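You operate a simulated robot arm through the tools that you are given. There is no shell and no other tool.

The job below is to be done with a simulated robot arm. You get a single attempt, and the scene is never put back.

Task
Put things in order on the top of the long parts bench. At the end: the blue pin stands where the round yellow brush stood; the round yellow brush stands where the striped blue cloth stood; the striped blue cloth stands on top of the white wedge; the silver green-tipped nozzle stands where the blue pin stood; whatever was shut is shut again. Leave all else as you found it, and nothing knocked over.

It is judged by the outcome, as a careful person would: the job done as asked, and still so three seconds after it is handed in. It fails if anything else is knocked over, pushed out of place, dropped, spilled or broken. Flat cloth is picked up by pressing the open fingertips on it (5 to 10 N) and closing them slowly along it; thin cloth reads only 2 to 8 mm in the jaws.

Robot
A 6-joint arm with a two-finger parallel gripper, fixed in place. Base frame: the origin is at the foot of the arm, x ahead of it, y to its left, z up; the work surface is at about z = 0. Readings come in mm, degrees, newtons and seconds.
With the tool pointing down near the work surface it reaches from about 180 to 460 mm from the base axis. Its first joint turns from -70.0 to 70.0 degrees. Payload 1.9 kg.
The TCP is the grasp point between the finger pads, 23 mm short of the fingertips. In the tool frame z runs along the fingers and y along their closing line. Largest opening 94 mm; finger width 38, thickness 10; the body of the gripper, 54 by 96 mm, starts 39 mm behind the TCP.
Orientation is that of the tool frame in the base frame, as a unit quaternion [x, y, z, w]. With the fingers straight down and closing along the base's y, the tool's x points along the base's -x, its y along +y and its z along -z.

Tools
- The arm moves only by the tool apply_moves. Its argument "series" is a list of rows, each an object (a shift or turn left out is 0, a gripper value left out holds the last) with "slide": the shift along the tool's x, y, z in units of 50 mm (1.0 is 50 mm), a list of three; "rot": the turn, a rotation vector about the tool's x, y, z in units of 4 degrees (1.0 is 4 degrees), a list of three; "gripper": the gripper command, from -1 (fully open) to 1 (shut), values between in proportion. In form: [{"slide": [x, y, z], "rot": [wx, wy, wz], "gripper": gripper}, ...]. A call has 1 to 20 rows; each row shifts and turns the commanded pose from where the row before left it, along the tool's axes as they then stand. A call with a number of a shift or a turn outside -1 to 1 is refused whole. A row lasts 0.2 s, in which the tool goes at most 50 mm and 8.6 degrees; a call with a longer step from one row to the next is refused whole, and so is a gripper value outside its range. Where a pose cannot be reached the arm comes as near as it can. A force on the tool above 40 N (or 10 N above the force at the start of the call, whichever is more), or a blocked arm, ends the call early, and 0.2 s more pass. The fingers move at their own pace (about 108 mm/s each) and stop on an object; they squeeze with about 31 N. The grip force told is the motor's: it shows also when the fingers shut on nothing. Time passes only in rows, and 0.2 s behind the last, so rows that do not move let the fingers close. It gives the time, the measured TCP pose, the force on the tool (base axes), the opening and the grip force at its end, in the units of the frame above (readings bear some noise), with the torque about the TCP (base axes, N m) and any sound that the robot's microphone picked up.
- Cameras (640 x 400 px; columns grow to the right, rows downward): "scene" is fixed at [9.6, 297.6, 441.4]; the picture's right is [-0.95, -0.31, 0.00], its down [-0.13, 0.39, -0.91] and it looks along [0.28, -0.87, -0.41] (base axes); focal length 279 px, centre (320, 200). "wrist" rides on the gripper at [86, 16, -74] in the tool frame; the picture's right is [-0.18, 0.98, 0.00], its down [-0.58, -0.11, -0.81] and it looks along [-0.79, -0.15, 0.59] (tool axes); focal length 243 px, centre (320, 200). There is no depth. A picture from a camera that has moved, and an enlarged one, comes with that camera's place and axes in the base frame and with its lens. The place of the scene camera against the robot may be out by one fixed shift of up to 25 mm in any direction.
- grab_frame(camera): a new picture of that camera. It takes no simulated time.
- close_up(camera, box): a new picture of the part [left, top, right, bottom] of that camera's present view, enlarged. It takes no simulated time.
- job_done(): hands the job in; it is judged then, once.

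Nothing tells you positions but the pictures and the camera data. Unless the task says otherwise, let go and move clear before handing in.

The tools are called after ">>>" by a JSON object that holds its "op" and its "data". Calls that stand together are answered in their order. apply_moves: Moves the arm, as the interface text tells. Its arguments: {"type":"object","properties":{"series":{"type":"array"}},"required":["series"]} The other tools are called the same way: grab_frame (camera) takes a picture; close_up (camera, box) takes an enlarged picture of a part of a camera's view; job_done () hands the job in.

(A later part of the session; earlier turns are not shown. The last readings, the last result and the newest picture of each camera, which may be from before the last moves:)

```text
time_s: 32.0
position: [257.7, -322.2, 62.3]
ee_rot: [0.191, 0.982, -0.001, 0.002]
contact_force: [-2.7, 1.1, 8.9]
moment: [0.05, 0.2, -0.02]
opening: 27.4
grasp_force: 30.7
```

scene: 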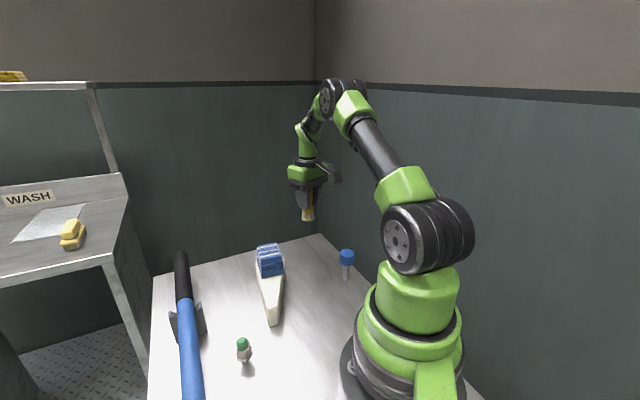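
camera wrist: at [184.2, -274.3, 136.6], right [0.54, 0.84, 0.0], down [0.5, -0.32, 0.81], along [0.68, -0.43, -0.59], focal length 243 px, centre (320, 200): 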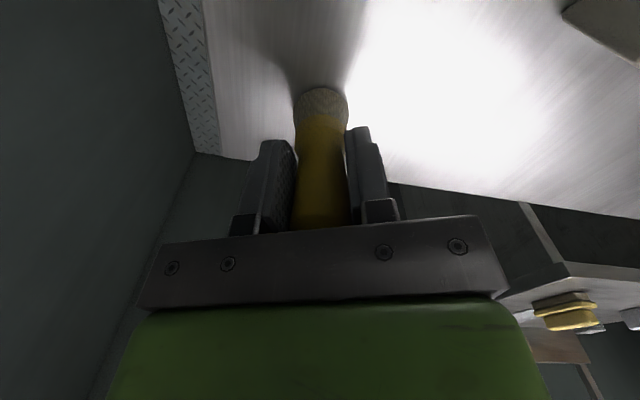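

Contact with the bench (about 9 N). I'll ease off half a millimetre and open slowly.

>>> {"op": "apply_moves", "data": {"series": [{"slide": [0, 0, -0.006]}, {"slide": [0, 0, 0]}, {"gripper": 0.42}, {"gripper": 0.38}, {"gripper": 0.3}, {"gripper": 0.2}, {"gripper": 0.0}, {"gripper": -0.3}, {"slide": [0, 0, 0]}]}}

>>> {"op": "grab_frame", "data": {"camera": "wrist"}}

>>> {"op": "close_up", "data": {"camera": "scene", "box": [250, 180, 370, 290]}}

```text
time_s: 34.0
position: [259.1, -321.8, 61.8]
ee_rot: [0.19, 0.982, 0.0, 0.0]
contact_force: [0.5, 0.7, 0.1]
moment: [-0.02, 0.03, -0.02]
opening: 61.3
grasp_force: 0.0
```

```text
taken
camera wrist: at [184.4, -274.3, 135.6], right [0.54, 0.84, 0.0], down [0.5, -0.32, 0.81], along [0.68, -0.43, -0.59], focal length 243 px, centre (320, 200)
```

wrist: 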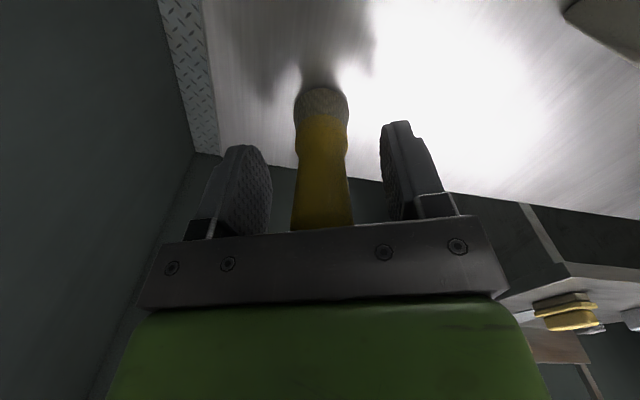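

```text
3.64 times, centred on (310, 235) of scene
camera zoom: at [9.6, 297.6, 441.4], right [-0.95, -0.31, 0.0], down [-0.13, 0.39, -0.91], along [0.28, -0.87, -0.41], focal length 1014 px, centre (356, 73)
```

zoom: 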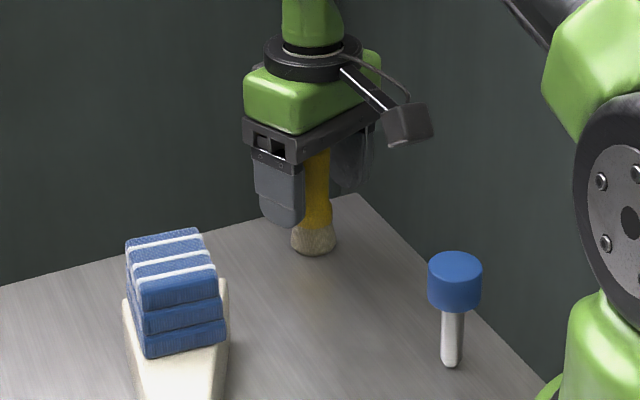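

The brush stands on the cloth's old spot. I'll rise clear and go above the pin.

>>> {"op": "apply_moves", "data": {"series": [{"slide": [0, 0, -0.15]}, {"slide": [0, 0, -0.35]}, {"slide": [0, 0, -0.5]}, {"slide": [0, 0, -0.6]}, {"slide": [0, 0, -0.6]}, {"slide": [0.629, 0.17, 0], "gripper": -0.6}, {"slide": [0.629, 0.17, 0]}, {"slide": [0.629, 0.17, 0]}, {"slide": [0.629, 0.17, 0]}, {"slide": [0.629, 0.17, 0]}, {"rot": [0, 0, 0.9]}, {"rot": [0, 0, 0.9]}, {"rot": [0, 0, 0.9]}, {"rot": [0, 0, 0.9]}, {"rot": [0, 0, 0.9]}, {"slide": [0, 0, 0]}]}}

>>> {"op": "grab_frame", "data": {"camera": "wrist"}}

>>> {"op": "grab_frame", "data": {"camera": "scene"}}

```text
time_s: 37.4
position: [128.9, -224.5, 171.9]
ee_rot: [0.342, 0.94, -0.001, 0.0]
contact_force: [0.3, 0.6, -0.8]
moment: [0.02, -0.04, 0.01]
opening: 75.4
grasp_force: 0.2
```

```text
taken
camera wrist: at [72.7, -155.6, 245.5], right [0.77, 0.63, 0.0], down [0.38, -0.46, 0.81], along [0.51, -0.62, -0.59], focal length 243 px, centre (320, 200)
```

wrist: 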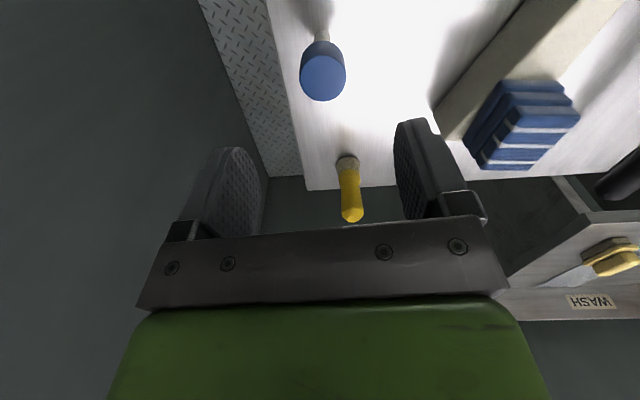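

```text
taken
```

scene: 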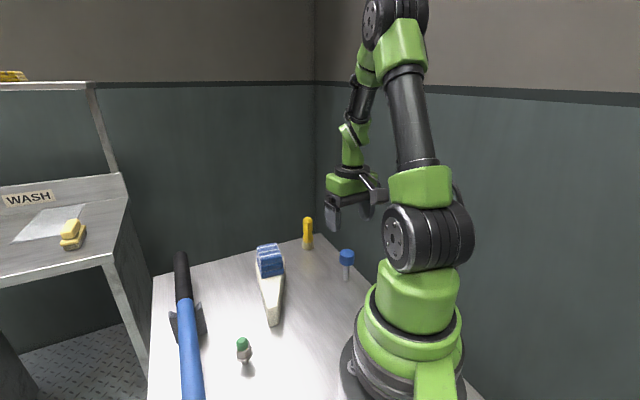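

>>> {"op": "close_up", "data": {"camera": "wrist", "box": [240, 0, 400, 120]}}

>>> {"op": "close_up", "data": {"camera": "wrist", "box": [290, 0, 360, 60]}}

>>> {"op": "close_up", "data": {"camera": "scene", "box": [310, 230, 390, 300]}}

>>> {"op": "close_up", "data": {"camera": "wrist", "box": [430, 60, 600, 190]}}

```text
3.33 times, centred on (320, 60) of wrist
camera zoom: at [72.7, -155.6, 245.5], right [0.77, 0.63, 0.0], down [0.38, -0.46, 0.81], along [0.51, -0.62, -0.59], focal length 809 px, centre (320, 667)
```

zoom: 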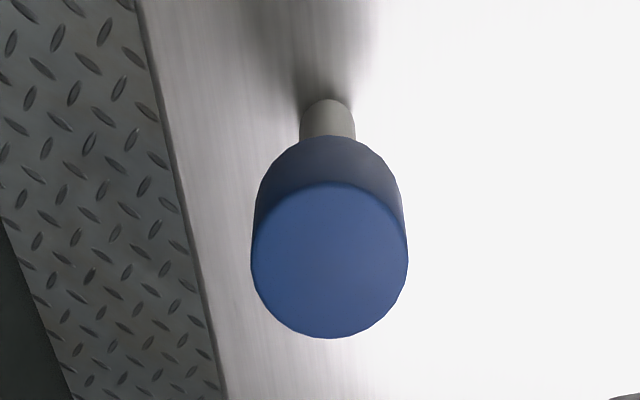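

```text
6.67 times, centred on (325, 30) of wrist
camera zoom: at [72.7, -155.6, 245.5], right [0.77, 0.63, 0.0], down [0.38, -0.46, 0.81], along [0.51, -0.62, -0.59], focal length 1618 px, centre (287, 1333)
```

zoom: 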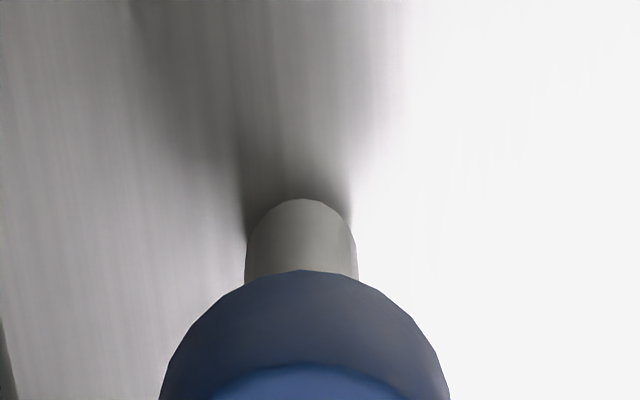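

```text
5.71 times, centred on (350, 265) of scene
camera zoom: at [9.6, 297.7, 441.4], right [-0.95, -0.31, 0.0], down [-0.13, 0.39, -0.91], along [0.28, -0.87, -0.41], focal length 1594 px, centre (149, -171)
```

zoom: 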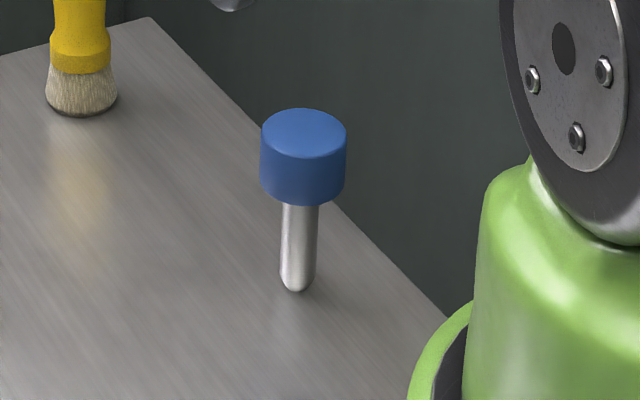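

```text
3.08 times, centred on (515, 125) of wrist
camera zoom: at [72.7, -155.6, 245.5], right [0.77, 0.63, 0.0], down [0.38, -0.46, 0.81], along [0.51, -0.62, -0.59], focal length 746 px, centre (-280, 431)
```

zoom: 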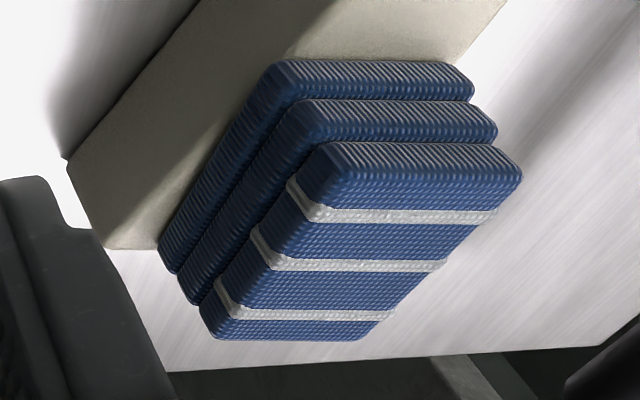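

The pin axis is measured at (130.8,-223.3), with its head top at z≈72 and head diameter 34 mm. I'll make a small alignment shift and descend around the head.

>>> {"op": "apply_moves", "data": {"series": [{"slide": [-0.014, 0.042, 0.3]}, {"slide": [0, 0, 0.4]}, {"slide": [0, 0, 0.4]}, {"slide": [0, 0, 0.4]}, {"slide": [0, 0, 0.35]}, {"slide": [0, 0, 0.25]}, {"slide": [0, 0, 0.14]}, {"slide": [0, 0, 0]}]}}

>>> {"op": "grab_frame", "data": {"camera": "wrist"}}

>>> {"op": "close_up", "data": {"camera": "scene", "box": [280, 170, 420, 300]}}

```text
time_s: 39.2
position: [130.2, -221.6, 60.2]
ee_rot: [0.341, 0.94, 0.0, -0.001]
contact_force: [1.1, 0.3, 0.5]
moment: [0.0, 0.01, 0.01]
opening: 75.1
grasp_force: 0.0
```

```text
taken
camera wrist: at [74.7, -154.5, 133.3], right [0.77, 0.64, 0.0], down [0.38, -0.46, 0.81], along [0.51, -0.62, -0.59], focal length 243 px, centre (320, 200)
```

wrist: 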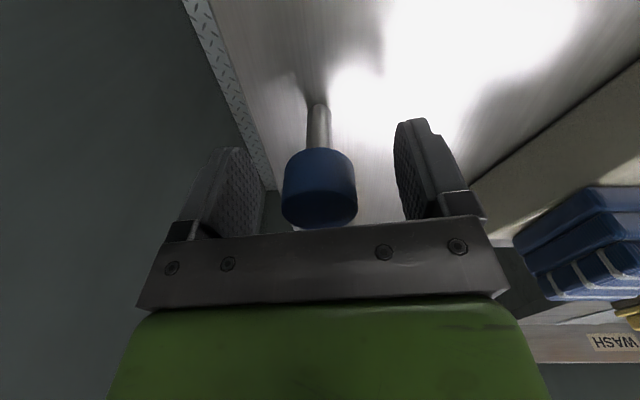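

```text
3.08 times, centred on (350, 235) of scene
camera zoom: at [9.6, 297.6, 441.4], right [-0.95, -0.31, 0.0], down [-0.13, 0.39, -0.91], along [0.28, -0.87, -0.41], focal length 858 px, centre (228, 92)
```

zoom: 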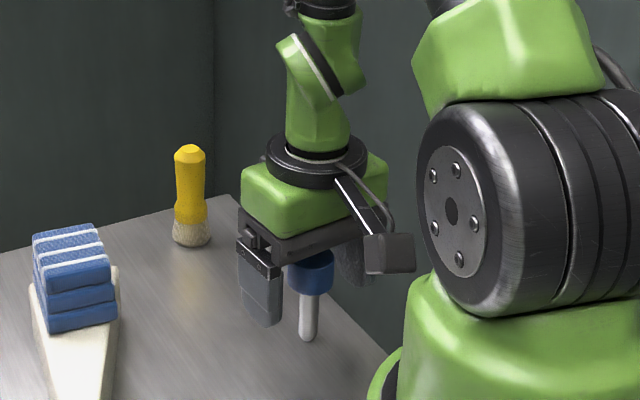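

The pin head is centred between the fingers. I'm closing gently.

>>> {"op": "apply_moves", "data": {"series": [{"gripper": -0.3}, {"gripper": -0.1}, {"gripper": 0.1}, {"gripper": 0.22}, {"gripper": 0.3}, {"gripper": 0.4}, {"gripper": 0.45}, {"gripper": 0.45}]}}

>>> {"op": "grab_frame", "data": {"camera": "wrist"}}

>>> {"op": "close_up", "data": {"camera": "scene", "box": [310, 220, 390, 300]}}

```text
time_s: 41.0
position: [131.5, -222.6, 59.9]
ee_rot: [0.342, 0.94, 0.0, 0.0]
contact_force: [-0.5, 0.5, 1.0]
moment: [-0.03, 0.01, -0.03]
opening: 33.3
grasp_force: 31.0
```

```text
taken
camera wrist: at [74.6, -154.4, 133.5], right [0.77, 0.64, 0.0], down [0.38, -0.46, 0.81], along [0.51, -0.62, -0.59], focal length 243 px, centre (320, 200)
```

wrist: 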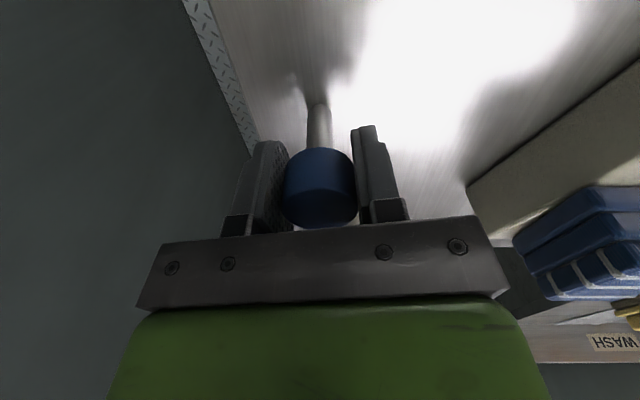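

```text
5.00 times, centred on (350, 260) of scene
camera zoom: at [9.6, 297.7, 441.4], right [-0.95, -0.31, 0.0], down [-0.13, 0.39, -0.91], along [0.28, -0.87, -0.41], focal length 1394 px, centre (170, -100)
```

zoom: 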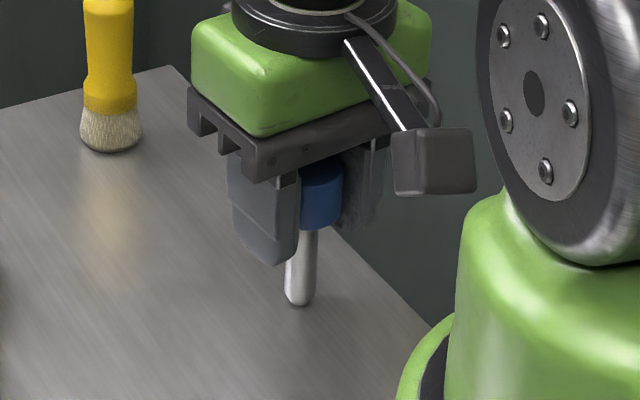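

The pin is held (33 mm) and its spot is recorded as about (131,-222.7). I'll lift it high enough to clear the cloth on the wedge.

>>> {"op": "apply_moves", "data": {"series": [{"slide": [0, 0, -0.1]}, {"slide": [0, 0, -0.2]}, {"slide": [0, 0, -0.3]}, {"slide": [0, 0, -0.4]}, {"slide": [0, 0, -0.5]}, {"slide": [0, 0, -0.5]}, {"slide": [0, 0, -0.4]}, {"slide": [0, 0, -0.1]}, {"slide": [0, 0, 0]}]}}

>>> {"op": "grab_frame", "data": {"camera": "wrist"}}

>>> {"op": "grab_frame", "data": {"camera": "scene"}}

```text
time_s: 43.0
position: [129.6, -221.5, 184.7]
ee_rot: [0.342, 0.94, 0.001, 0.0]
contact_force: [0.0, 0.1, -0.5]
moment: [-0.03, 0.03, 0.0]
opening: 33.1
grasp_force: 31.1
```

```text
taken
camera wrist: at [74.3, -153.7, 259.1], right [0.77, 0.64, 0.0], down [0.38, -0.46, 0.81], along [0.51, -0.62, -0.59], focal length 243 px, centre (320, 200)
```

wrist: 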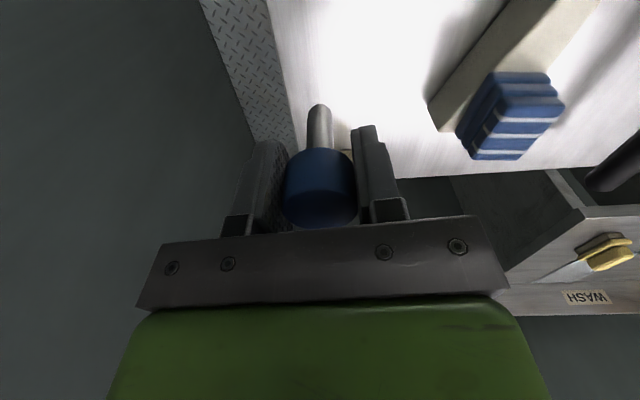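

```text
taken
```

scene: 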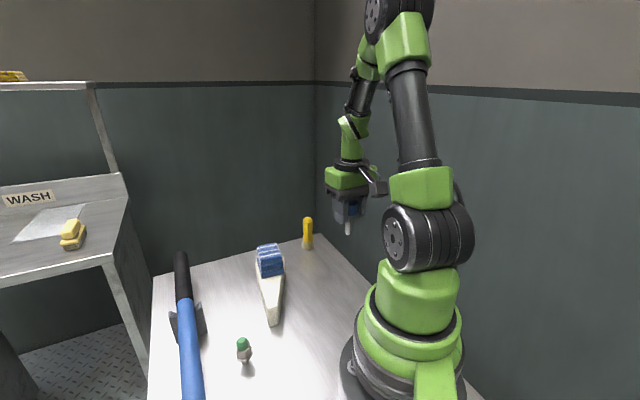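

Pin is held upright. I'm travelling to the brush's old spot.

>>> {"op": "apply_moves", "data": {"series": [{"slide": [-0.16, 0.2, 0]}, {"slide": [-0.3, 0.38, 0]}, {"slide": [-0.36, 0.45, 0]}, {"slide": [-0.36, 0.45, 0]}, {"slide": [-0.36, 0.45, 0]}, {"slide": [-0.36, 0.45, 0]}, {"slide": [-0.36, 0.45, 0]}, {"slide": [-0.36, 0.45, 0]}, {"slide": [-0.36, 0.45, 0]}, {"slide": [-0.3, 0.38, 0]}, {"slide": [-0.2, 0.26, 0]}, {"slide": [-0.088, 0.112, 0]}, {"slide": [0, 0, 0]}, {"slide": [0, 0, 0]}]}}

>>> {"op": "grab_frame", "data": {"camera": "wrist"}}

>>> {"op": "grab_frame", "data": {"camera": "scene"}}

```text
time_s: 46.0
position: [411.7, -163.4, 183.8]
ee_rot: [0.342, 0.94, -0.001, 0.0]
contact_force: [-0.8, -0.2, -1.1]
moment: [0.0, 0.04, 0.03]
opening: 33.0
grasp_force: 31.0
```

```text
taken
camera wrist: at [355.4, -97.1, 258.9], right [0.77, 0.64, 0.0], down [0.38, -0.46, 0.81], along [0.51, -0.62, -0.59], focal length 243 px, centre (320, 200)
```

wrist: 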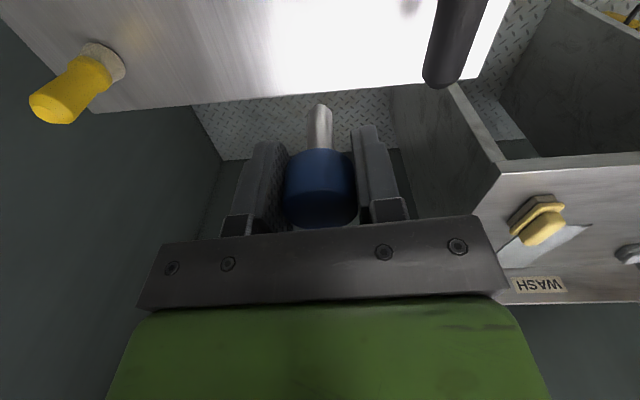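

```text
taken
```

scene: 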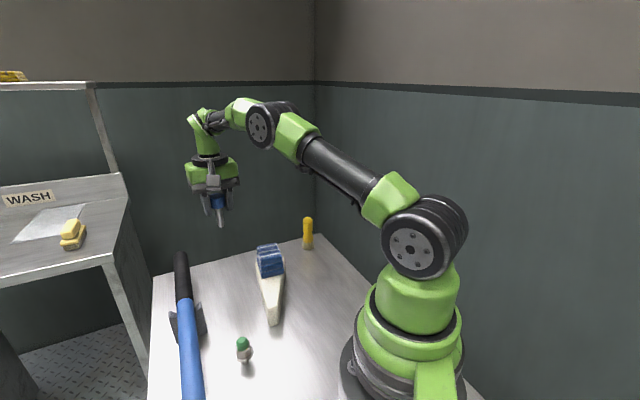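

Now I'm lowering the pin to just above the bench.

>>> {"op": "apply_moves", "data": {"series": [{"slide": [0, 0, 0.3]}, {"slide": [0, 0, 0.45]}, {"slide": [0, 0, 0.5]}, {"slide": [0, 0, 0.45]}, {"slide": [0, 0, 0.35]}, {"slide": [0, 0, 0.25]}, {"slide": [0, 0, 0.12]}, {"slide": [0, 0, 0]}]}}

>>> {"op": "apply_moves", "data": {"series": [{"slide": [0, 0, 0.03]}, {"slide": [0, 0, 0]}]}}

>>> {"op": "apply_moves", "data": {"series": [{"slide": [0, 0, 0.015]}, {"slide": [0, 0, 0]}]}}

>>> {"op": "close_up", "data": {"camera": "scene", "box": [180, 200, 280, 300]}}

>>> {"op": "grab_frame", "data": {"camera": "wrist"}}

```text
time_s: 47.8
position: [411.6, -165.8, 63.8]
ee_rot: [0.342, 0.94, 0.0, 0.0]
contact_force: [0.5, 0.5, -1.0]
moment: [-0.01, -0.05, -0.02]
opening: 33.0
grasp_force: 31.2
```

```text
time_s: 48.4
position: [411.6, -164.0, 63.4]
ee_rot: [0.341, 0.94, 0.0, 0.0]
contact_force: [-0.8, 0.7, -1.2]
moment: [-0.03, 0.0, 0.0]
opening: 33.1
grasp_force: 30.6
```

```text
time_s: 49.0
position: [411.0, -165.5, 61.9]
ee_rot: [0.342, 0.94, 0.001, 0.0]
contact_force: [-0.2, 0.0, -0.7]
moment: [-0.01, 0.0, 0.01]
opening: 32.9
grasp_force: 31.1
```

```text
4.00 times, centred on (230, 250) of scene
camera zoom: at [9.6, 297.6, 441.4], right [-0.95, -0.31, 0.0], down [-0.13, 0.39, -0.91], along [0.28, -0.87, -0.41], focal length 1116 px, centre (680, 0)
```

zoom: 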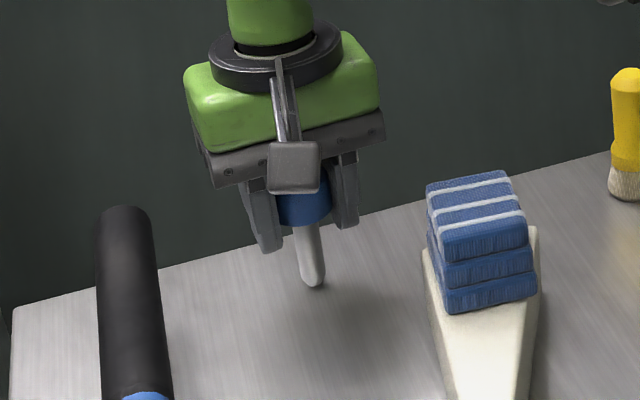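

```text
taken
camera wrist: at [355.2, -97.0, 135.7], right [0.77, 0.64, 0.0], down [0.38, -0.46, 0.81], along [0.51, -0.62, -0.59], focal length 243 px, centre (320, 200)
```

wrist: 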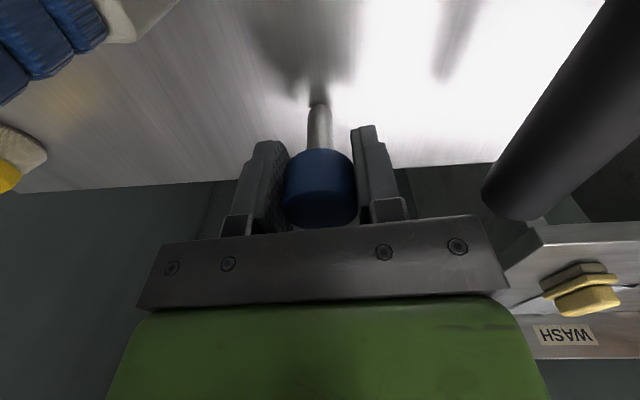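

About 2 mm remain to the bench by the readings. I'm stepping down finely.

>>> {"op": "apply_moves", "data": {"series": [{"slide": [0, 0, 0.02]}, {"slide": [0, 0, 0]}]}}

>>> {"op": "apply_moves", "data": {"series": [{"slide": [0, 0, 0.01]}, {"slide": [0, 0, 0]}]}}

```text
time_s: 49.6
position: [411.1, -164.3, 60.0]
ee_rot: [0.341, 0.94, -0.001, 0.001]
contact_force: [0.0, 0.2, -0.6]
moment: [-0.01, 0.05, 0.01]
opening: 33.0
grasp_force: 30.7
```

```text
time_s: 50.2
position: [411.8, -165.5, 60.4]
ee_rot: [0.34, 0.94, 0.0, 0.0]
contact_force: [-0.1, 0.4, -0.7]
moment: [0.0, 0.02, 0.01]
opening: 33.0
grasp_force: 31.0
```

>>> {"op": "apply_moves", "data": {"series": [{"slide": [0, 0, 0.01]}, {"slide": [0, 0, 0]}]}}

>>> {"op": "close_up", "data": {"camera": "scene", "box": [210, 240, 290, 300]}}

```text
time_s: 50.8
position: [411.4, -165.4, 59.9]
ee_rot: [0.342, 0.94, 0.0, 0.0]
contact_force: [-0.2, 1.3, -0.6]
moment: [-0.02, -0.02, 0.02]
opening: 32.8
grasp_force: 31.4
```

```text
6.67 times, centred on (250, 270) of scene
camera zoom: at [9.6, 297.6, 441.4], right [-0.95, -0.31, 0.0], down [-0.13, 0.39, -0.91], along [0.28, -0.87, -0.41], focal length 1859 px, centre (787, -267)
```

zoom: 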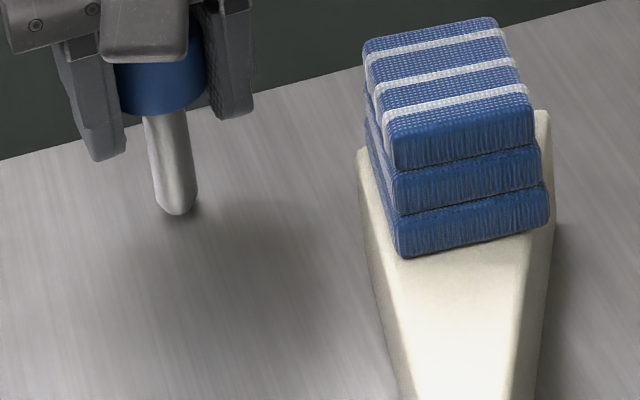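

>>> {"op": "apply_moves", "data": {"series": [{"slide": [0, 0, 0.01]}, {"slide": [0, 0, 0]}]}}

>>> {"op": "apply_moves", "data": {"series": [{"slide": [0, 0, 0.008]}, {"slide": [0, 0, 0]}]}}

```text
time_s: 51.4
position: [410.9, -165.8, 59.4]
ee_rot: [0.341, 0.94, 0.001, 0.0]
contact_force: [-2.6, 1.3, 8.0]
moment: [0.05, 0.14, -0.05]
opening: 32.8
grasp_force: 31.0
```

```text
time_s: 52.0
position: [412.0, -165.2, 59.9]
ee_rot: [0.342, 0.94, 0.001, 0.001]
contact_force: [-3.6, 2.1, 18.2]
moment: [0.09, 0.23, -0.01]
opening: 33.0
grasp_force: 31.1
```

In contact (18 N). I'll ease off about 0.7 mm to nearly zero load before opening.

>>> {"op": "apply_moves", "data": {"series": [{"slide": [0, 0, -0.014]}, {"slide": [0, 0, 0]}]}}

```text
time_s: 52.6
position: [411.6, -164.2, 58.1]
ee_rot: [0.341, 0.94, 0.0, 0.001]
contact_force: [2.8, -0.4, 8.9]
moment: [-0.03, -0.22, -0.02]
opening: 32.8
grasp_force: 31.1
```

>>> {"op": "apply_moves", "data": {"series": [{"slide": [0, 0, -0.008]}, {"slide": [0, 0, 0]}]}}

>>> {"op": "grab_frame", "data": {"camera": "wrist"}}

>>> {"op": "close_up", "data": {"camera": "scene", "box": [210, 230, 270, 290]}}

```text
time_s: 53.2
position: [410.1, -164.9, 59.9]
ee_rot: [0.342, 0.94, 0.0, 0.0]
contact_force: [0.6, -0.4, 3.9]
moment: [-0.04, -0.08, -0.03]
opening: 32.9
grasp_force: 31.3
```

```text
taken
camera wrist: at [354.7, -97.1, 133.5], right [0.77, 0.64, 0.0], down [0.38, -0.46, 0.81], along [0.51, -0.62, -0.59], focal length 243 px, centre (320, 200)
```

wrist: 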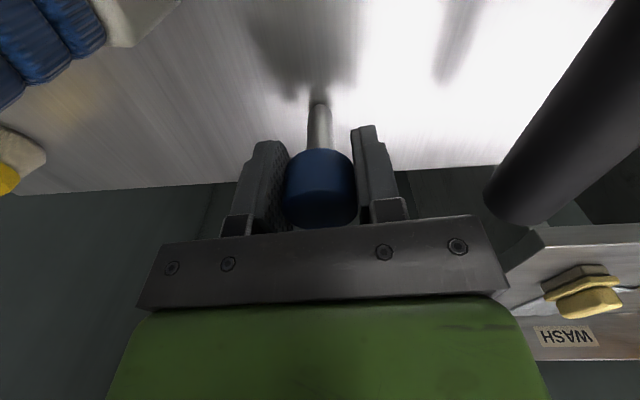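

```text
6.67 times, centred on (240, 260) of scene
camera zoom: at [9.6, 297.7, 441.4], right [-0.95, -0.31, 0.0], down [-0.13, 0.39, -0.91], along [0.28, -0.87, -0.41], focal length 1859 px, centre (853, -200)
```

zoom: 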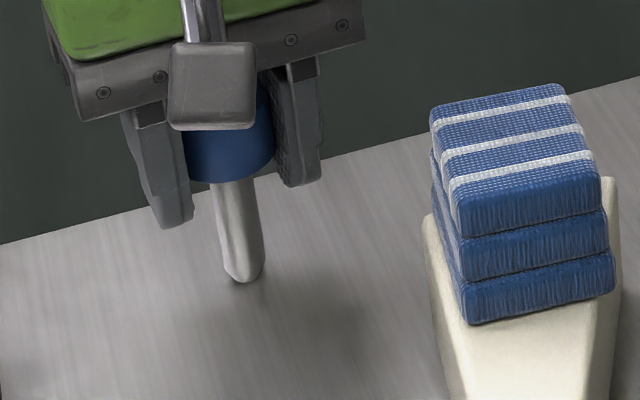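

>>> {"op": "apply_moves", "data": {"series": [{"slide": [0, 0, -0.005]}, {"slide": [0, 0, 0]}]}}

>>> {"op": "apply_moves", "data": {"series": [{"gripper": 0.35}, {"gripper": 0.31}, {"gripper": 0.29}, {"gripper": 0.28}, {"gripper": 0.26}, {"gripper": 0.24}, {"gripper": 0.2}, {"gripper": 0.2}]}}

>>> {"op": "grab_frame", "data": {"camera": "wrist"}}

>>> {"op": "close_up", "data": {"camera": "scene", "box": [210, 230, 270, 290]}}

```text
time_s: 53.8
position: [410.4, -165.4, 59.2]
ee_rot: [0.341, 0.94, 0.001, -0.001]
contact_force: [1.0, 0.9, 0.1]
moment: [0.02, 0.0, 0.01]
opening: 32.7
grasp_force: 31.5
```

```text
time_s: 55.6
position: [411.8, -165.3, 59.3]
ee_rot: [0.342, 0.94, 0.001, 0.0]
contact_force: [0.0, -0.1, -0.2]
moment: [0.02, 0.02, 0.0]
opening: 37.7
grasp_force: 0.0
```

```text
taken
camera wrist: at [355.1, -97.0, 133.9], right [0.77, 0.64, 0.0], down [0.38, -0.46, 0.81], along [0.51, -0.62, -0.59], focal length 243 px, centre (320, 200)
```

wrist: 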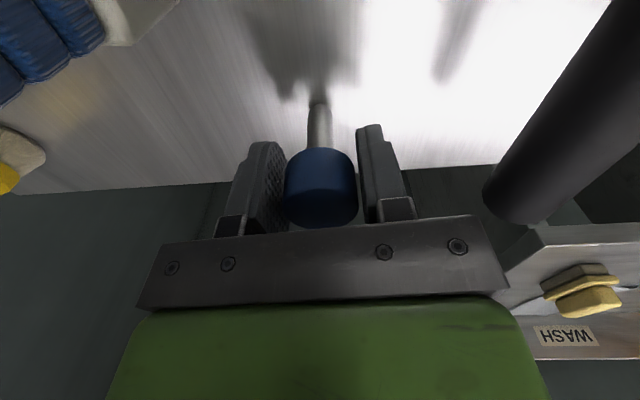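

```text
6.67 times, centred on (240, 260) of scene
camera zoom: at [9.6, 297.6, 441.4], right [-0.95, -0.31, 0.0], down [-0.13, 0.39, -0.91], along [0.28, -0.87, -0.41], focal length 1859 px, centre (853, -200)
```

zoom: 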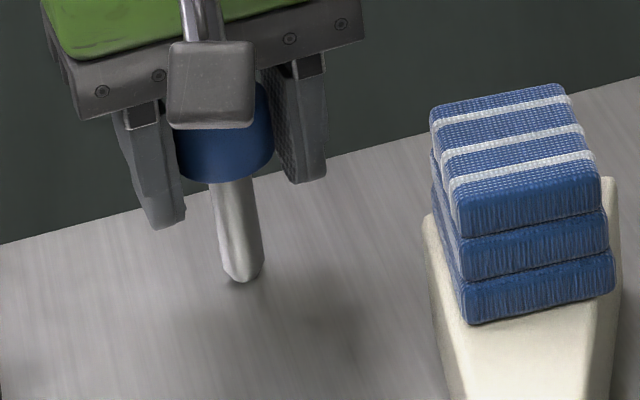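

The pin stands on its own. I'll open further and rise straight up.

>>> {"op": "apply_moves", "data": {"series": [{"gripper": 0.1}, {"gripper": 0.0}, {"gripper": -0.15}, {"gripper": -0.3}, {"gripper": -0.3}, {"slide": [0, 0, -0.1]}, {"slide": [0, 0, -0.2]}, {"slide": [0, 0, -0.3]}, {"slide": [0, 0, -0.4]}, {"slide": [0, 0, -0.5]}, {"slide": [0, 0, -0.5]}, {"slide": [0, 0, 0]}]}}

>>> {"op": "grab_frame", "data": {"camera": "wrist"}}

>>> {"op": "grab_frame", "data": {"camera": "scene"}}

```text
time_s: 58.2
position: [410.9, -164.4, 159.7]
ee_rot: [0.341, 0.94, -0.001, 0.0]
contact_force: [0.4, 0.0, -1.1]
moment: [-0.03, -0.03, 0.0]
opening: 61.0
grasp_force: 0.1
```

```text
taken
camera wrist: at [354.8, -96.7, 234.3], right [0.77, 0.64, 0.0], down [0.38, -0.46, 0.81], along [0.51, -0.62, -0.59], focal length 243 px, centre (320, 200)
```

wrist: 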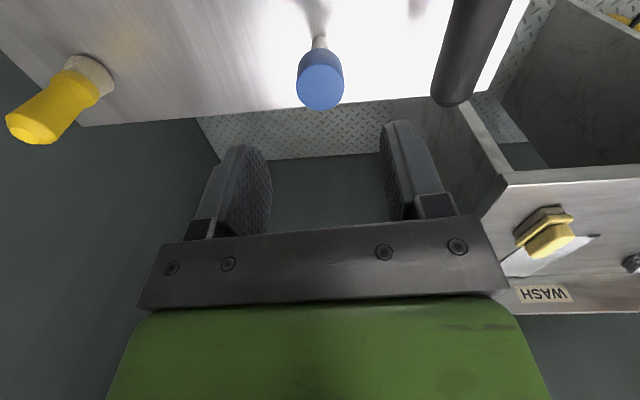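

```text
taken
```

scene: 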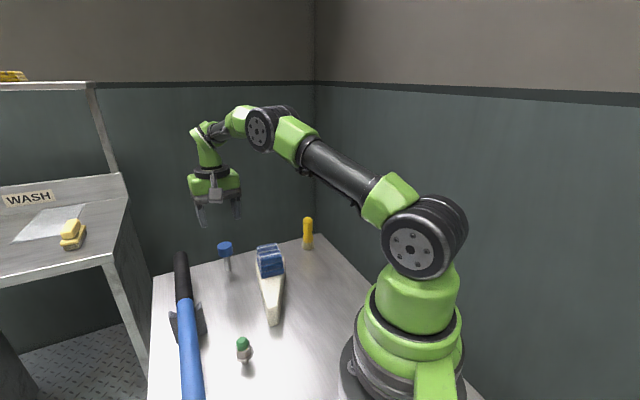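

The pin stands upright on the brush's old spot. I'll rise a bit and go over to the nozzle to inspect it from above.

>>> {"op": "apply_moves", "data": {"series": [{"slide": [0, 0, -0.4], "gripper": -0.6}, {"slide": [0.734, 0.121, 0]}, {"slide": [0.734, 0.121, 0]}, {"slide": [0.734, 0.121, 0]}, {"slide": [0.734, 0.121, 0]}, {"slide": [0.734, 0.121, 0]}, {"slide": [0.734, 0.121, 0]}, {"slide": [0.734, 0.121, 0]}, {"rot": [0, 0, -0.9375]}, {"rot": [0, 0, -0.9375]}, {"rot": [0, 0, -0.9375]}, {"rot": [0, 0, -0.9375]}, {"rot": [0, 0, -0.9375]}, {"rot": [0, 0, -0.9375]}, {"rot": [0, 0, -0.9375]}, {"rot": [0, 0, -0.9375]}, {"slide": [0, 0, 0]}]}}

>>> {"op": "grab_frame", "data": {"camera": "wrist"}}

>>> {"op": "grab_frame", "data": {"camera": "scene"}}

```text
time_s: 61.8
position: [241.8, 31.9, 180.6]
ee_rot: [0.086, 0.996, 0.0, 0.0]
contact_force: [-0.1, 1.3, -0.2]
moment: [0.01, -0.02, -0.02]
opening: 75.2
grasp_force: 0.0
```

```text
taken
camera wrist: at [158.5, 62.8, 253.7], right [0.35, 0.94, 0.0], down [0.55, -0.21, 0.81], along [0.76, -0.28, -0.59], focal length 243 px, centre (320, 200)
```

wrist: 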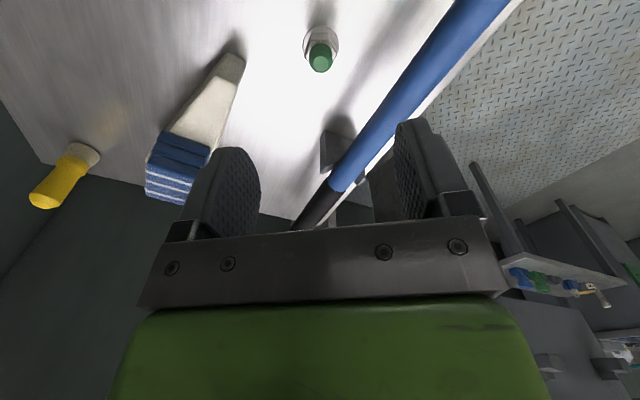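

```text
taken
```

scene: 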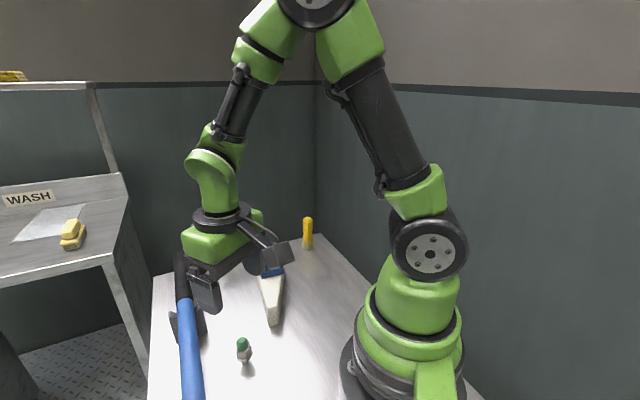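

>>> {"op": "close_up", "data": {"camera": "wrist", "box": [280, 10, 360, 80]}}

>>> {"op": "close_up", "data": {"camera": "scene", "box": [220, 325, 270, 375]}}

>>> {"op": "close_up", "data": {"camera": "wrist", "box": [260, 0, 520, 200]}}

```text
5.71 times, centred on (320, 45) of wrist
camera zoom: at [158.5, 62.8, 253.7], right [0.35, 0.94, 0.0], down [0.55, -0.21, 0.81], along [0.76, -0.28, -0.59], focal length 1386 px, centre (320, 1086)
```

zoom: 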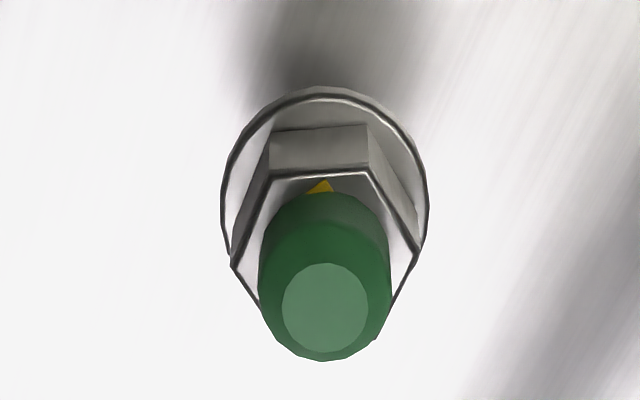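

```text
8.00 times, centred on (245, 350) of scene
camera zoom: at [9.6, 297.6, 441.4], right [-0.95, -0.31, 0.0], down [-0.13, 0.39, -0.91], along [0.28, -0.87, -0.41], focal length 2231 px, centre (920, -1000)
```

zoom: 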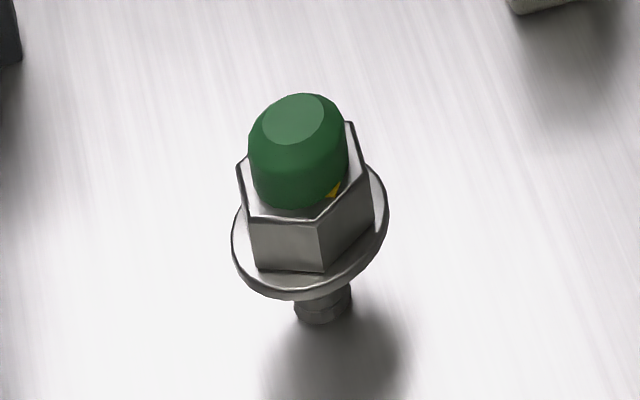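

```text
2.00 times, centred on (390, 100) of wrist
camera zoom: at [158.5, 62.8, 253.7], right [0.35, 0.94, 0.0], down [0.55, -0.21, 0.81], along [0.76, -0.28, -0.59], focal length 485 px, centre (180, 400)
```

zoom: 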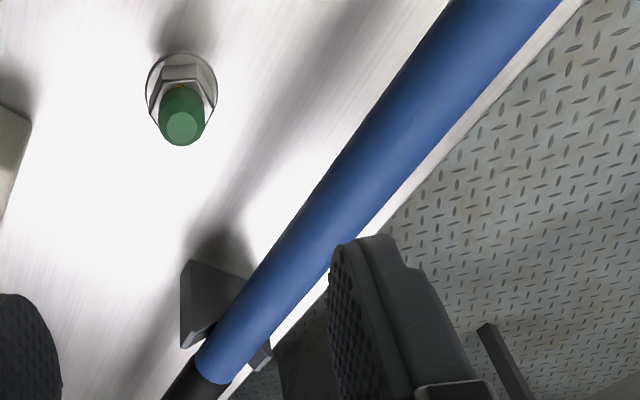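

The nozzle axis is at about (242.7,32): top z≈57, flange at z≈17, hex flats about 23 mm across with one pair facing ~104°. I'll rotate the gripper to match those flats, which also keeps it clear of the blue tool, and look again.

>>> {"op": "apply_moves", "data": {"series": [{"rot": [0, 0, -1], "gripper": -0.2}, {"rot": [0, 0, -1]}, {"rot": [0, 0, -1]}, {"rot": [0, 0, -1]}, {"rot": [0, 0, -1]}, {"rot": [0, 0, -1]}, {"slide": [-0.033, -0.008, 0.4]}, {"slide": [0, 0, 0]}]}}

>>> {"op": "grab_frame", "data": {"camera": "wrist"}}

>>> {"op": "close_up", "data": {"camera": "wrist", "box": [280, 10, 360, 80]}}

>>> {"op": "close_up", "data": {"camera": "scene", "box": [150, 220, 310, 380]}}

```text
time_s: 63.6
position: [243.5, 33.1, 160.2]
ee_rot: [-0.123, 0.992, 0.0, 0.001]
contact_force: [-0.1, 0.1, -0.8]
moment: [-0.03, 0.01, -0.03]
opening: 56.6
grasp_force: 0.1
```

```text
taken
camera wrist: at [154.9, 27.0, 234.1], right [-0.06, 1.0, 0.0], down [0.59, 0.04, 0.81], along [0.81, 0.05, -0.59], focal length 243 px, centre (320, 200)
```

wrist: 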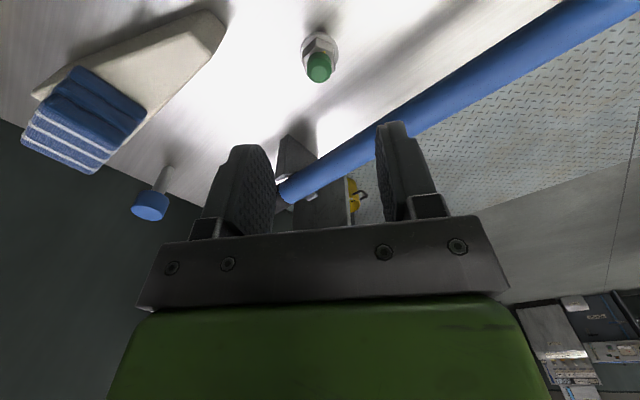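

```text
5.71 times, centred on (320, 45) of wrist
camera zoom: at [154.9, 27.0, 234.1], right [-0.06, 1.0, 0.0], down [0.59, 0.04, 0.81], along [0.81, 0.05, -0.59], focal length 1386 px, centre (320, 1086)
```

zoom: 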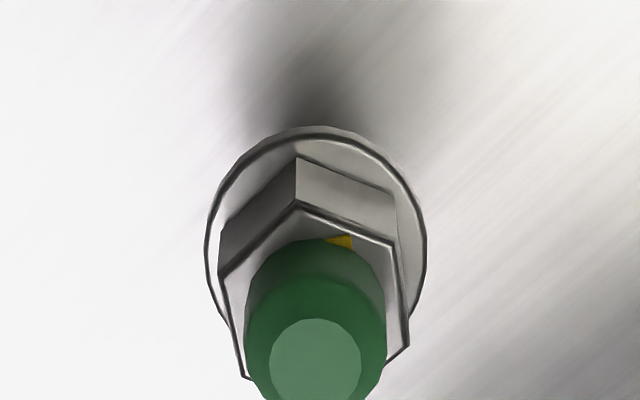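

```text
2.50 times, centred on (230, 300) of scene
camera zoom: at [9.6, 297.7, 441.4], right [-0.95, -0.31, 0.0], down [-0.13, 0.39, -0.91], along [0.28, -0.87, -0.41], focal length 697 px, centre (545, -50)
```

zoom: 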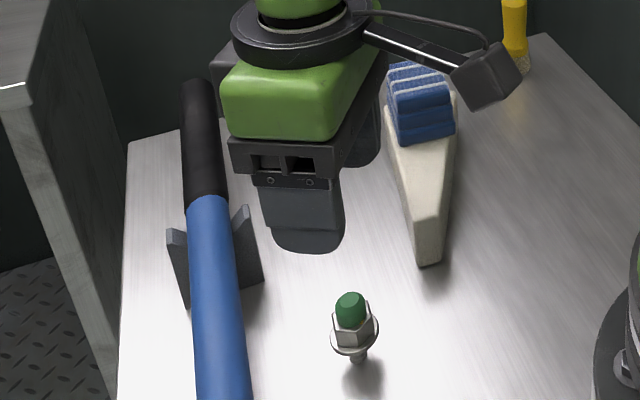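

The hex flats line up with the closing direction (≈104°), and the nozzle is centred at (242.7,31.8). I'll descend so the fingertips stop just above the flange.

>>> {"op": "apply_moves", "data": {"series": [{"slide": [-0.007, -0.01, 0.3]}, {"slide": [0, 0, 0.4]}, {"slide": [0, 0, 0.4]}, {"slide": [0, 0, 0.4]}, {"slide": [0, 0, 0.35]}, {"slide": [0, 0, 0.25]}, {"slide": [0, 0, 0.16]}, {"slide": [0, 0, 0]}]}}

>>> {"op": "grab_frame", "data": {"camera": "wrist"}}

>>> {"op": "close_up", "data": {"camera": "scene", "box": [180, 280, 300, 390]}}

>>> {"op": "close_up", "data": {"camera": "wrist", "box": [240, 80, 400, 240]}}

```text
time_s: 65.4
position: [244.0, 31.5, 47.1]
ee_rot: [-0.121, 0.993, 0.0, 0.0]
contact_force: [0.5, 0.1, -0.2]
moment: [0.04, 0.01, -0.04]
opening: 56.4
grasp_force: 0.2
```

```text
taken
camera wrist: at [155.4, 26.9, 120.6], right [-0.06, 1.0, 0.0], down [0.59, 0.04, 0.81], along [0.81, 0.05, -0.59], focal length 243 px, centre (320, 200)
```

wrist: 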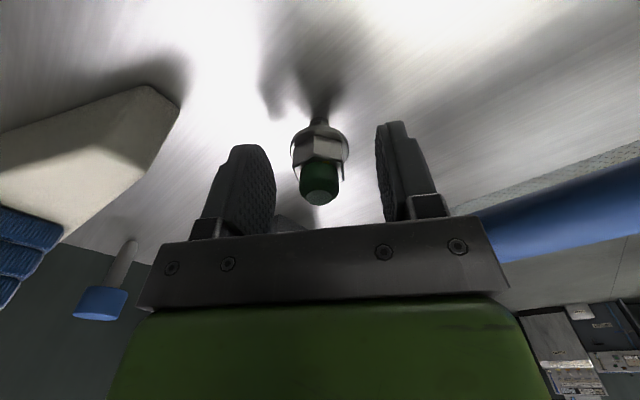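

```text
3.64 times, centred on (240, 335) of scene
camera zoom: at [9.6, 297.7, 441.4], right [-0.95, -0.31, 0.0], down [-0.13, 0.39, -0.91], along [0.28, -0.87, -0.41], focal length 1014 px, centre (611, -291)
```

zoom: 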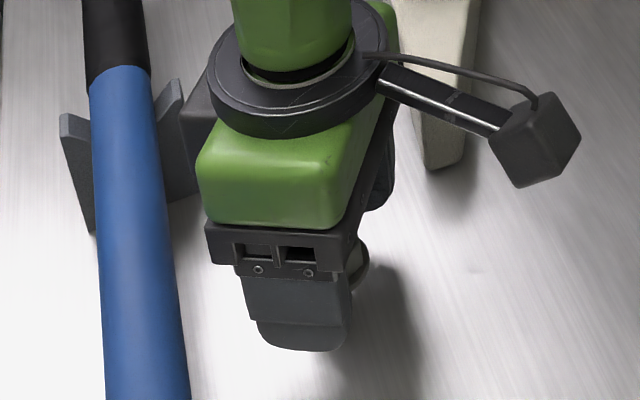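

```text
2.50 times, centred on (320, 160) of wrist
camera zoom: at [155.4, 26.9, 120.6], right [-0.06, 1.0, 0.0], down [0.59, 0.04, 0.81], along [0.81, 0.05, -0.59], focal length 606 px, centre (320, 300)
```

zoom: 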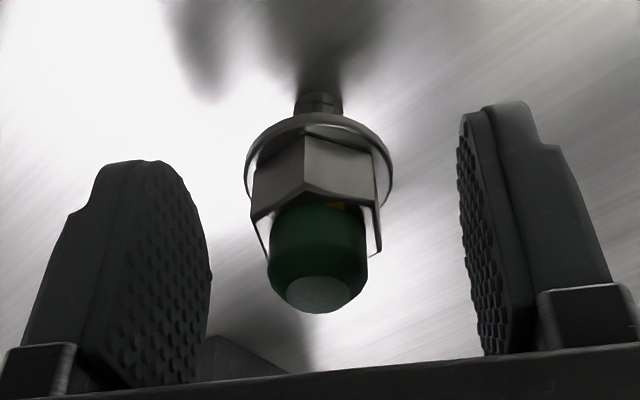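

The nozzle is centred, but the fingertips are only just above the sloping flange. I'll raise 4 mm so the pads meet the hex flats only, then close gently.

>>> {"op": "apply_moves", "data": {"series": [{"slide": [0, 0, -0.08]}, {"slide": [0, 0, 0]}, {"gripper": 0.1}, {"gripper": 0.3}, {"gripper": 0.42}, {"gripper": 0.5}, {"gripper": 0.55}, {"gripper": 0.6}, {"gripper": 0.65}, {"gripper": 0.65}]}}

>>> {"op": "grab_frame", "data": {"camera": "wrist"}}

>>> {"op": "close_up", "data": {"camera": "wrist", "box": [240, 80, 400, 240]}}

```text
time_s: 67.6
position: [243.4, 33.6, 51.2]
ee_rot: [-0.123, 0.992, 0.0, 0.0]
contact_force: [-0.2, -1.0, 0.5]
moment: [-0.01, -0.05, 0.0]
opening: 23.0
grasp_force: 31.3
```

```text
taken
camera wrist: at [155.6, 26.7, 124.9], right [-0.06, 1.0, 0.0], down [0.59, 0.04, 0.81], along [0.81, 0.05, -0.59], focal length 243 px, centre (320, 200)
```

wrist: 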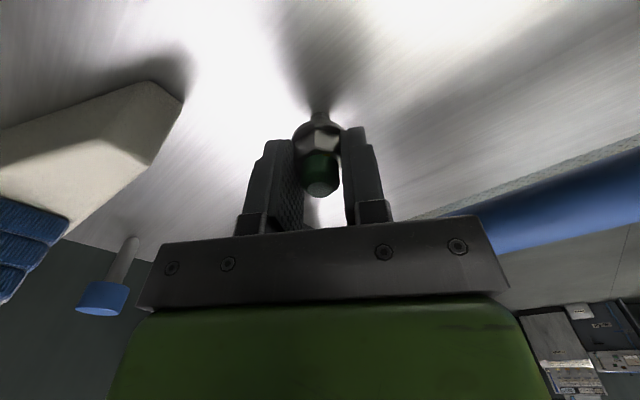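

```text
2.50 times, centred on (320, 160) of wrist
camera zoom: at [155.6, 26.7, 124.9], right [-0.06, 1.0, 0.0], down [0.59, 0.04, 0.81], along [0.81, 0.05, -0.59], focal length 606 px, centre (320, 300)
```

zoom: 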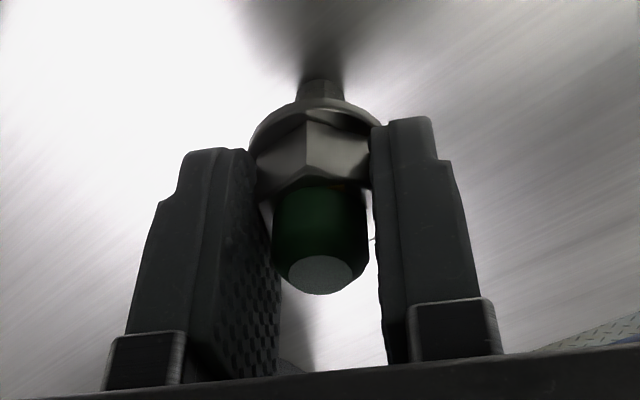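

The nozzle is held on its hex flats (23.0 mm). I'm lifting gently and checking.

>>> {"op": "apply_moves", "data": {"series": [{"slide": [0, 0, -0.1]}, {"slide": [0, 0, -0.2]}, {"slide": [0, 0, -0.3]}, {"slide": [0, 0, -0.4]}, {"slide": [0, 0, -0.5]}, {"slide": [0, 0, -0.4]}, {"slide": [0, 0, -0.1]}, {"slide": [0, 0, 0]}]}}

>>> {"op": "close_up", "data": {"camera": "wrist", "box": [240, 80, 400, 240]}}

>>> {"op": "grab_frame", "data": {"camera": "scene"}}

```text
time_s: 69.4
position: [243.3, 32.3, 151.0]
ee_rot: [-0.122, 0.993, -0.001, 0.0]
contact_force: [0.0, 0.0, -1.0]
moment: [0.0, -0.02, -0.01]
opening: 22.9
grasp_force: 31.3
```

```text
2.50 times, centred on (320, 160) of wrist
camera zoom: at [155.1, 26.2, 225.0], right [-0.06, 1.0, 0.0], down [0.59, 0.04, 0.81], along [0.81, 0.05, -0.59], focal length 606 px, centre (320, 300)
```

zoom: 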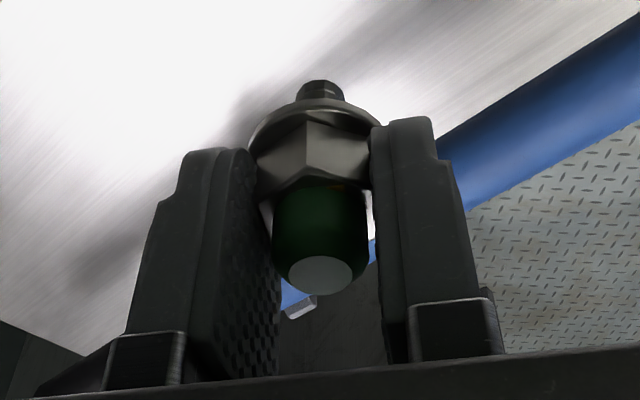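

```text
taken
```

scene: 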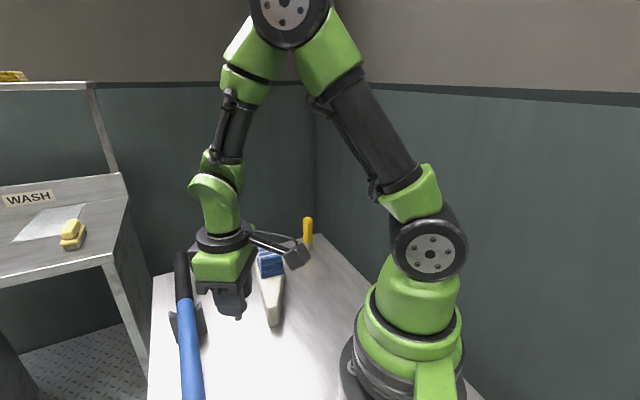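

The nozzle came up cleanly. Now I'm rotating in place to suit the destination.

>>> {"op": "apply_moves", "data": {"series": [{"rot": [0, 0, 0.75]}, {"rot": [0, 0, 0.85]}, {"rot": [0, 0, 0.85]}, {"rot": [0, 0, 0.85]}, {"rot": [0, 0, 0.85]}, {"rot": [0, 0, 0.85]}, {"rot": [0, 0, 0.85]}, {"rot": [0, 0, 0.85]}, {"rot": [0, 0, 0.85]}, {"rot": [0, 0, 0.85]}, {"rot": [0, 0, 0.85]}, {"rot": [0, 0, 0.85]}, {"rot": [0, 0, 0.85]}, {"rot": [0, 0, 0.85]}, {"rot": [0, 0, 0.85]}, {"rot": [0, 0, 0.85]}, {"slide": [0, 0, 0]}, {"slide": [0, 0, 0]}]}}

>>> {"op": "close_up", "data": {"camera": "wrist", "box": [240, 80, 400, 240]}}

```text
time_s: 73.2
position: [243.9, 32.1, 149.8]
ee_rot: [0.342, 0.94, 0.0, 0.0]
contact_force: [0.4, -0.5, -0.3]
moment: [-0.04, 0.0, -0.01]
opening: 23.0
grasp_force: 31.3
```

```text
2.50 times, centred on (320, 160) of wrist
camera zoom: at [187.2, 99.7, 224.7], right [0.77, 0.64, 0.0], down [0.38, -0.46, 0.81], along [0.51, -0.62, -0.59], focal length 606 px, centre (320, 300)
```

zoom: 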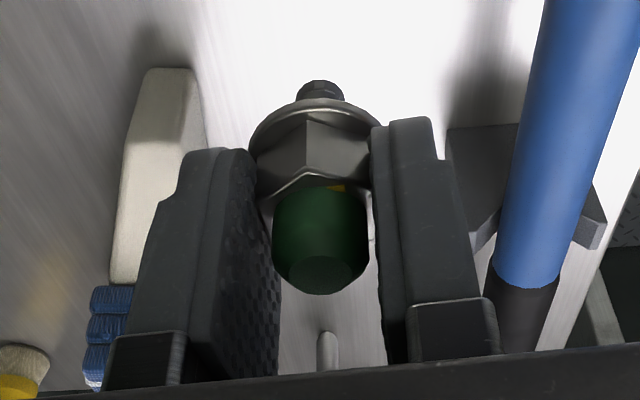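

Oriented as before at the pin spot. Now I'm carrying the nozzle along to the pin's old place.

>>> {"op": "apply_moves", "data": {"series": [{"slide": [-0.07, -0.24, 0]}, {"slide": [-0.13, -0.44, 0]}, {"slide": [-0.157, -0.534, 0]}, {"slide": [-0.157, -0.534, 0]}, {"slide": [-0.157, -0.534, 0]}, {"slide": [-0.157, -0.534, 0]}, {"slide": [-0.157, -0.534, 0]}, {"slide": [-0.157, -0.534, 0]}, {"slide": [-0.157, -0.534, 0]}, {"slide": [-0.157, -0.534, 0]}, {"slide": [-0.08, -0.27, 0]}, {"slide": [-0.034, -0.12, 0]}, {"slide": [0, 0, 0]}, {"slide": [0, 0, 0]}]}}

>>> {"op": "grab_frame", "data": {"camera": "wrist"}}

>>> {"op": "grab_frame", "data": {"camera": "scene"}}

```text
time_s: 76.2
position: [131.8, -223.0, 152.4]
ee_rot: [0.341, 0.94, -0.001, 0.0]
contact_force: [-0.5, 0.2, 0.1]
moment: [0.04, 0.0, 0.03]
opening: 23.0
grasp_force: 31.0
```

```text
taken
camera wrist: at [75.9, -155.3, 224.7], right [0.77, 0.64, 0.0], down [0.38, -0.46, 0.81], along [0.51, -0.62, -0.59], focal length 243 px, centre (320, 200)
```

wrist: 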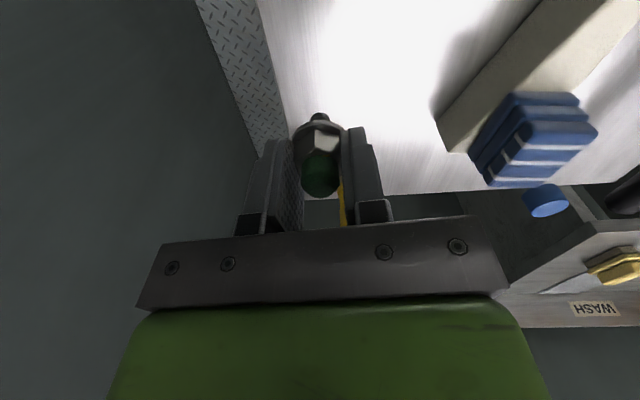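

```text
taken
```

scene: 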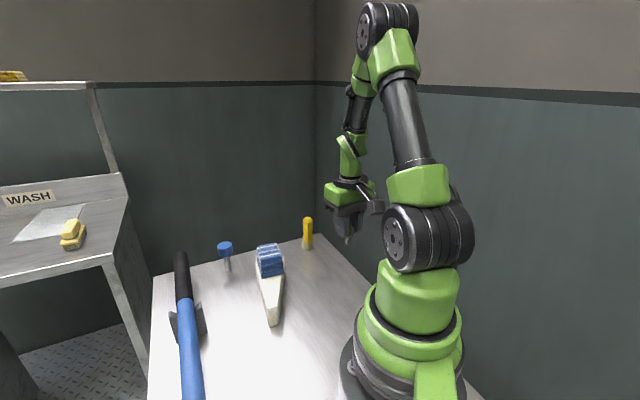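

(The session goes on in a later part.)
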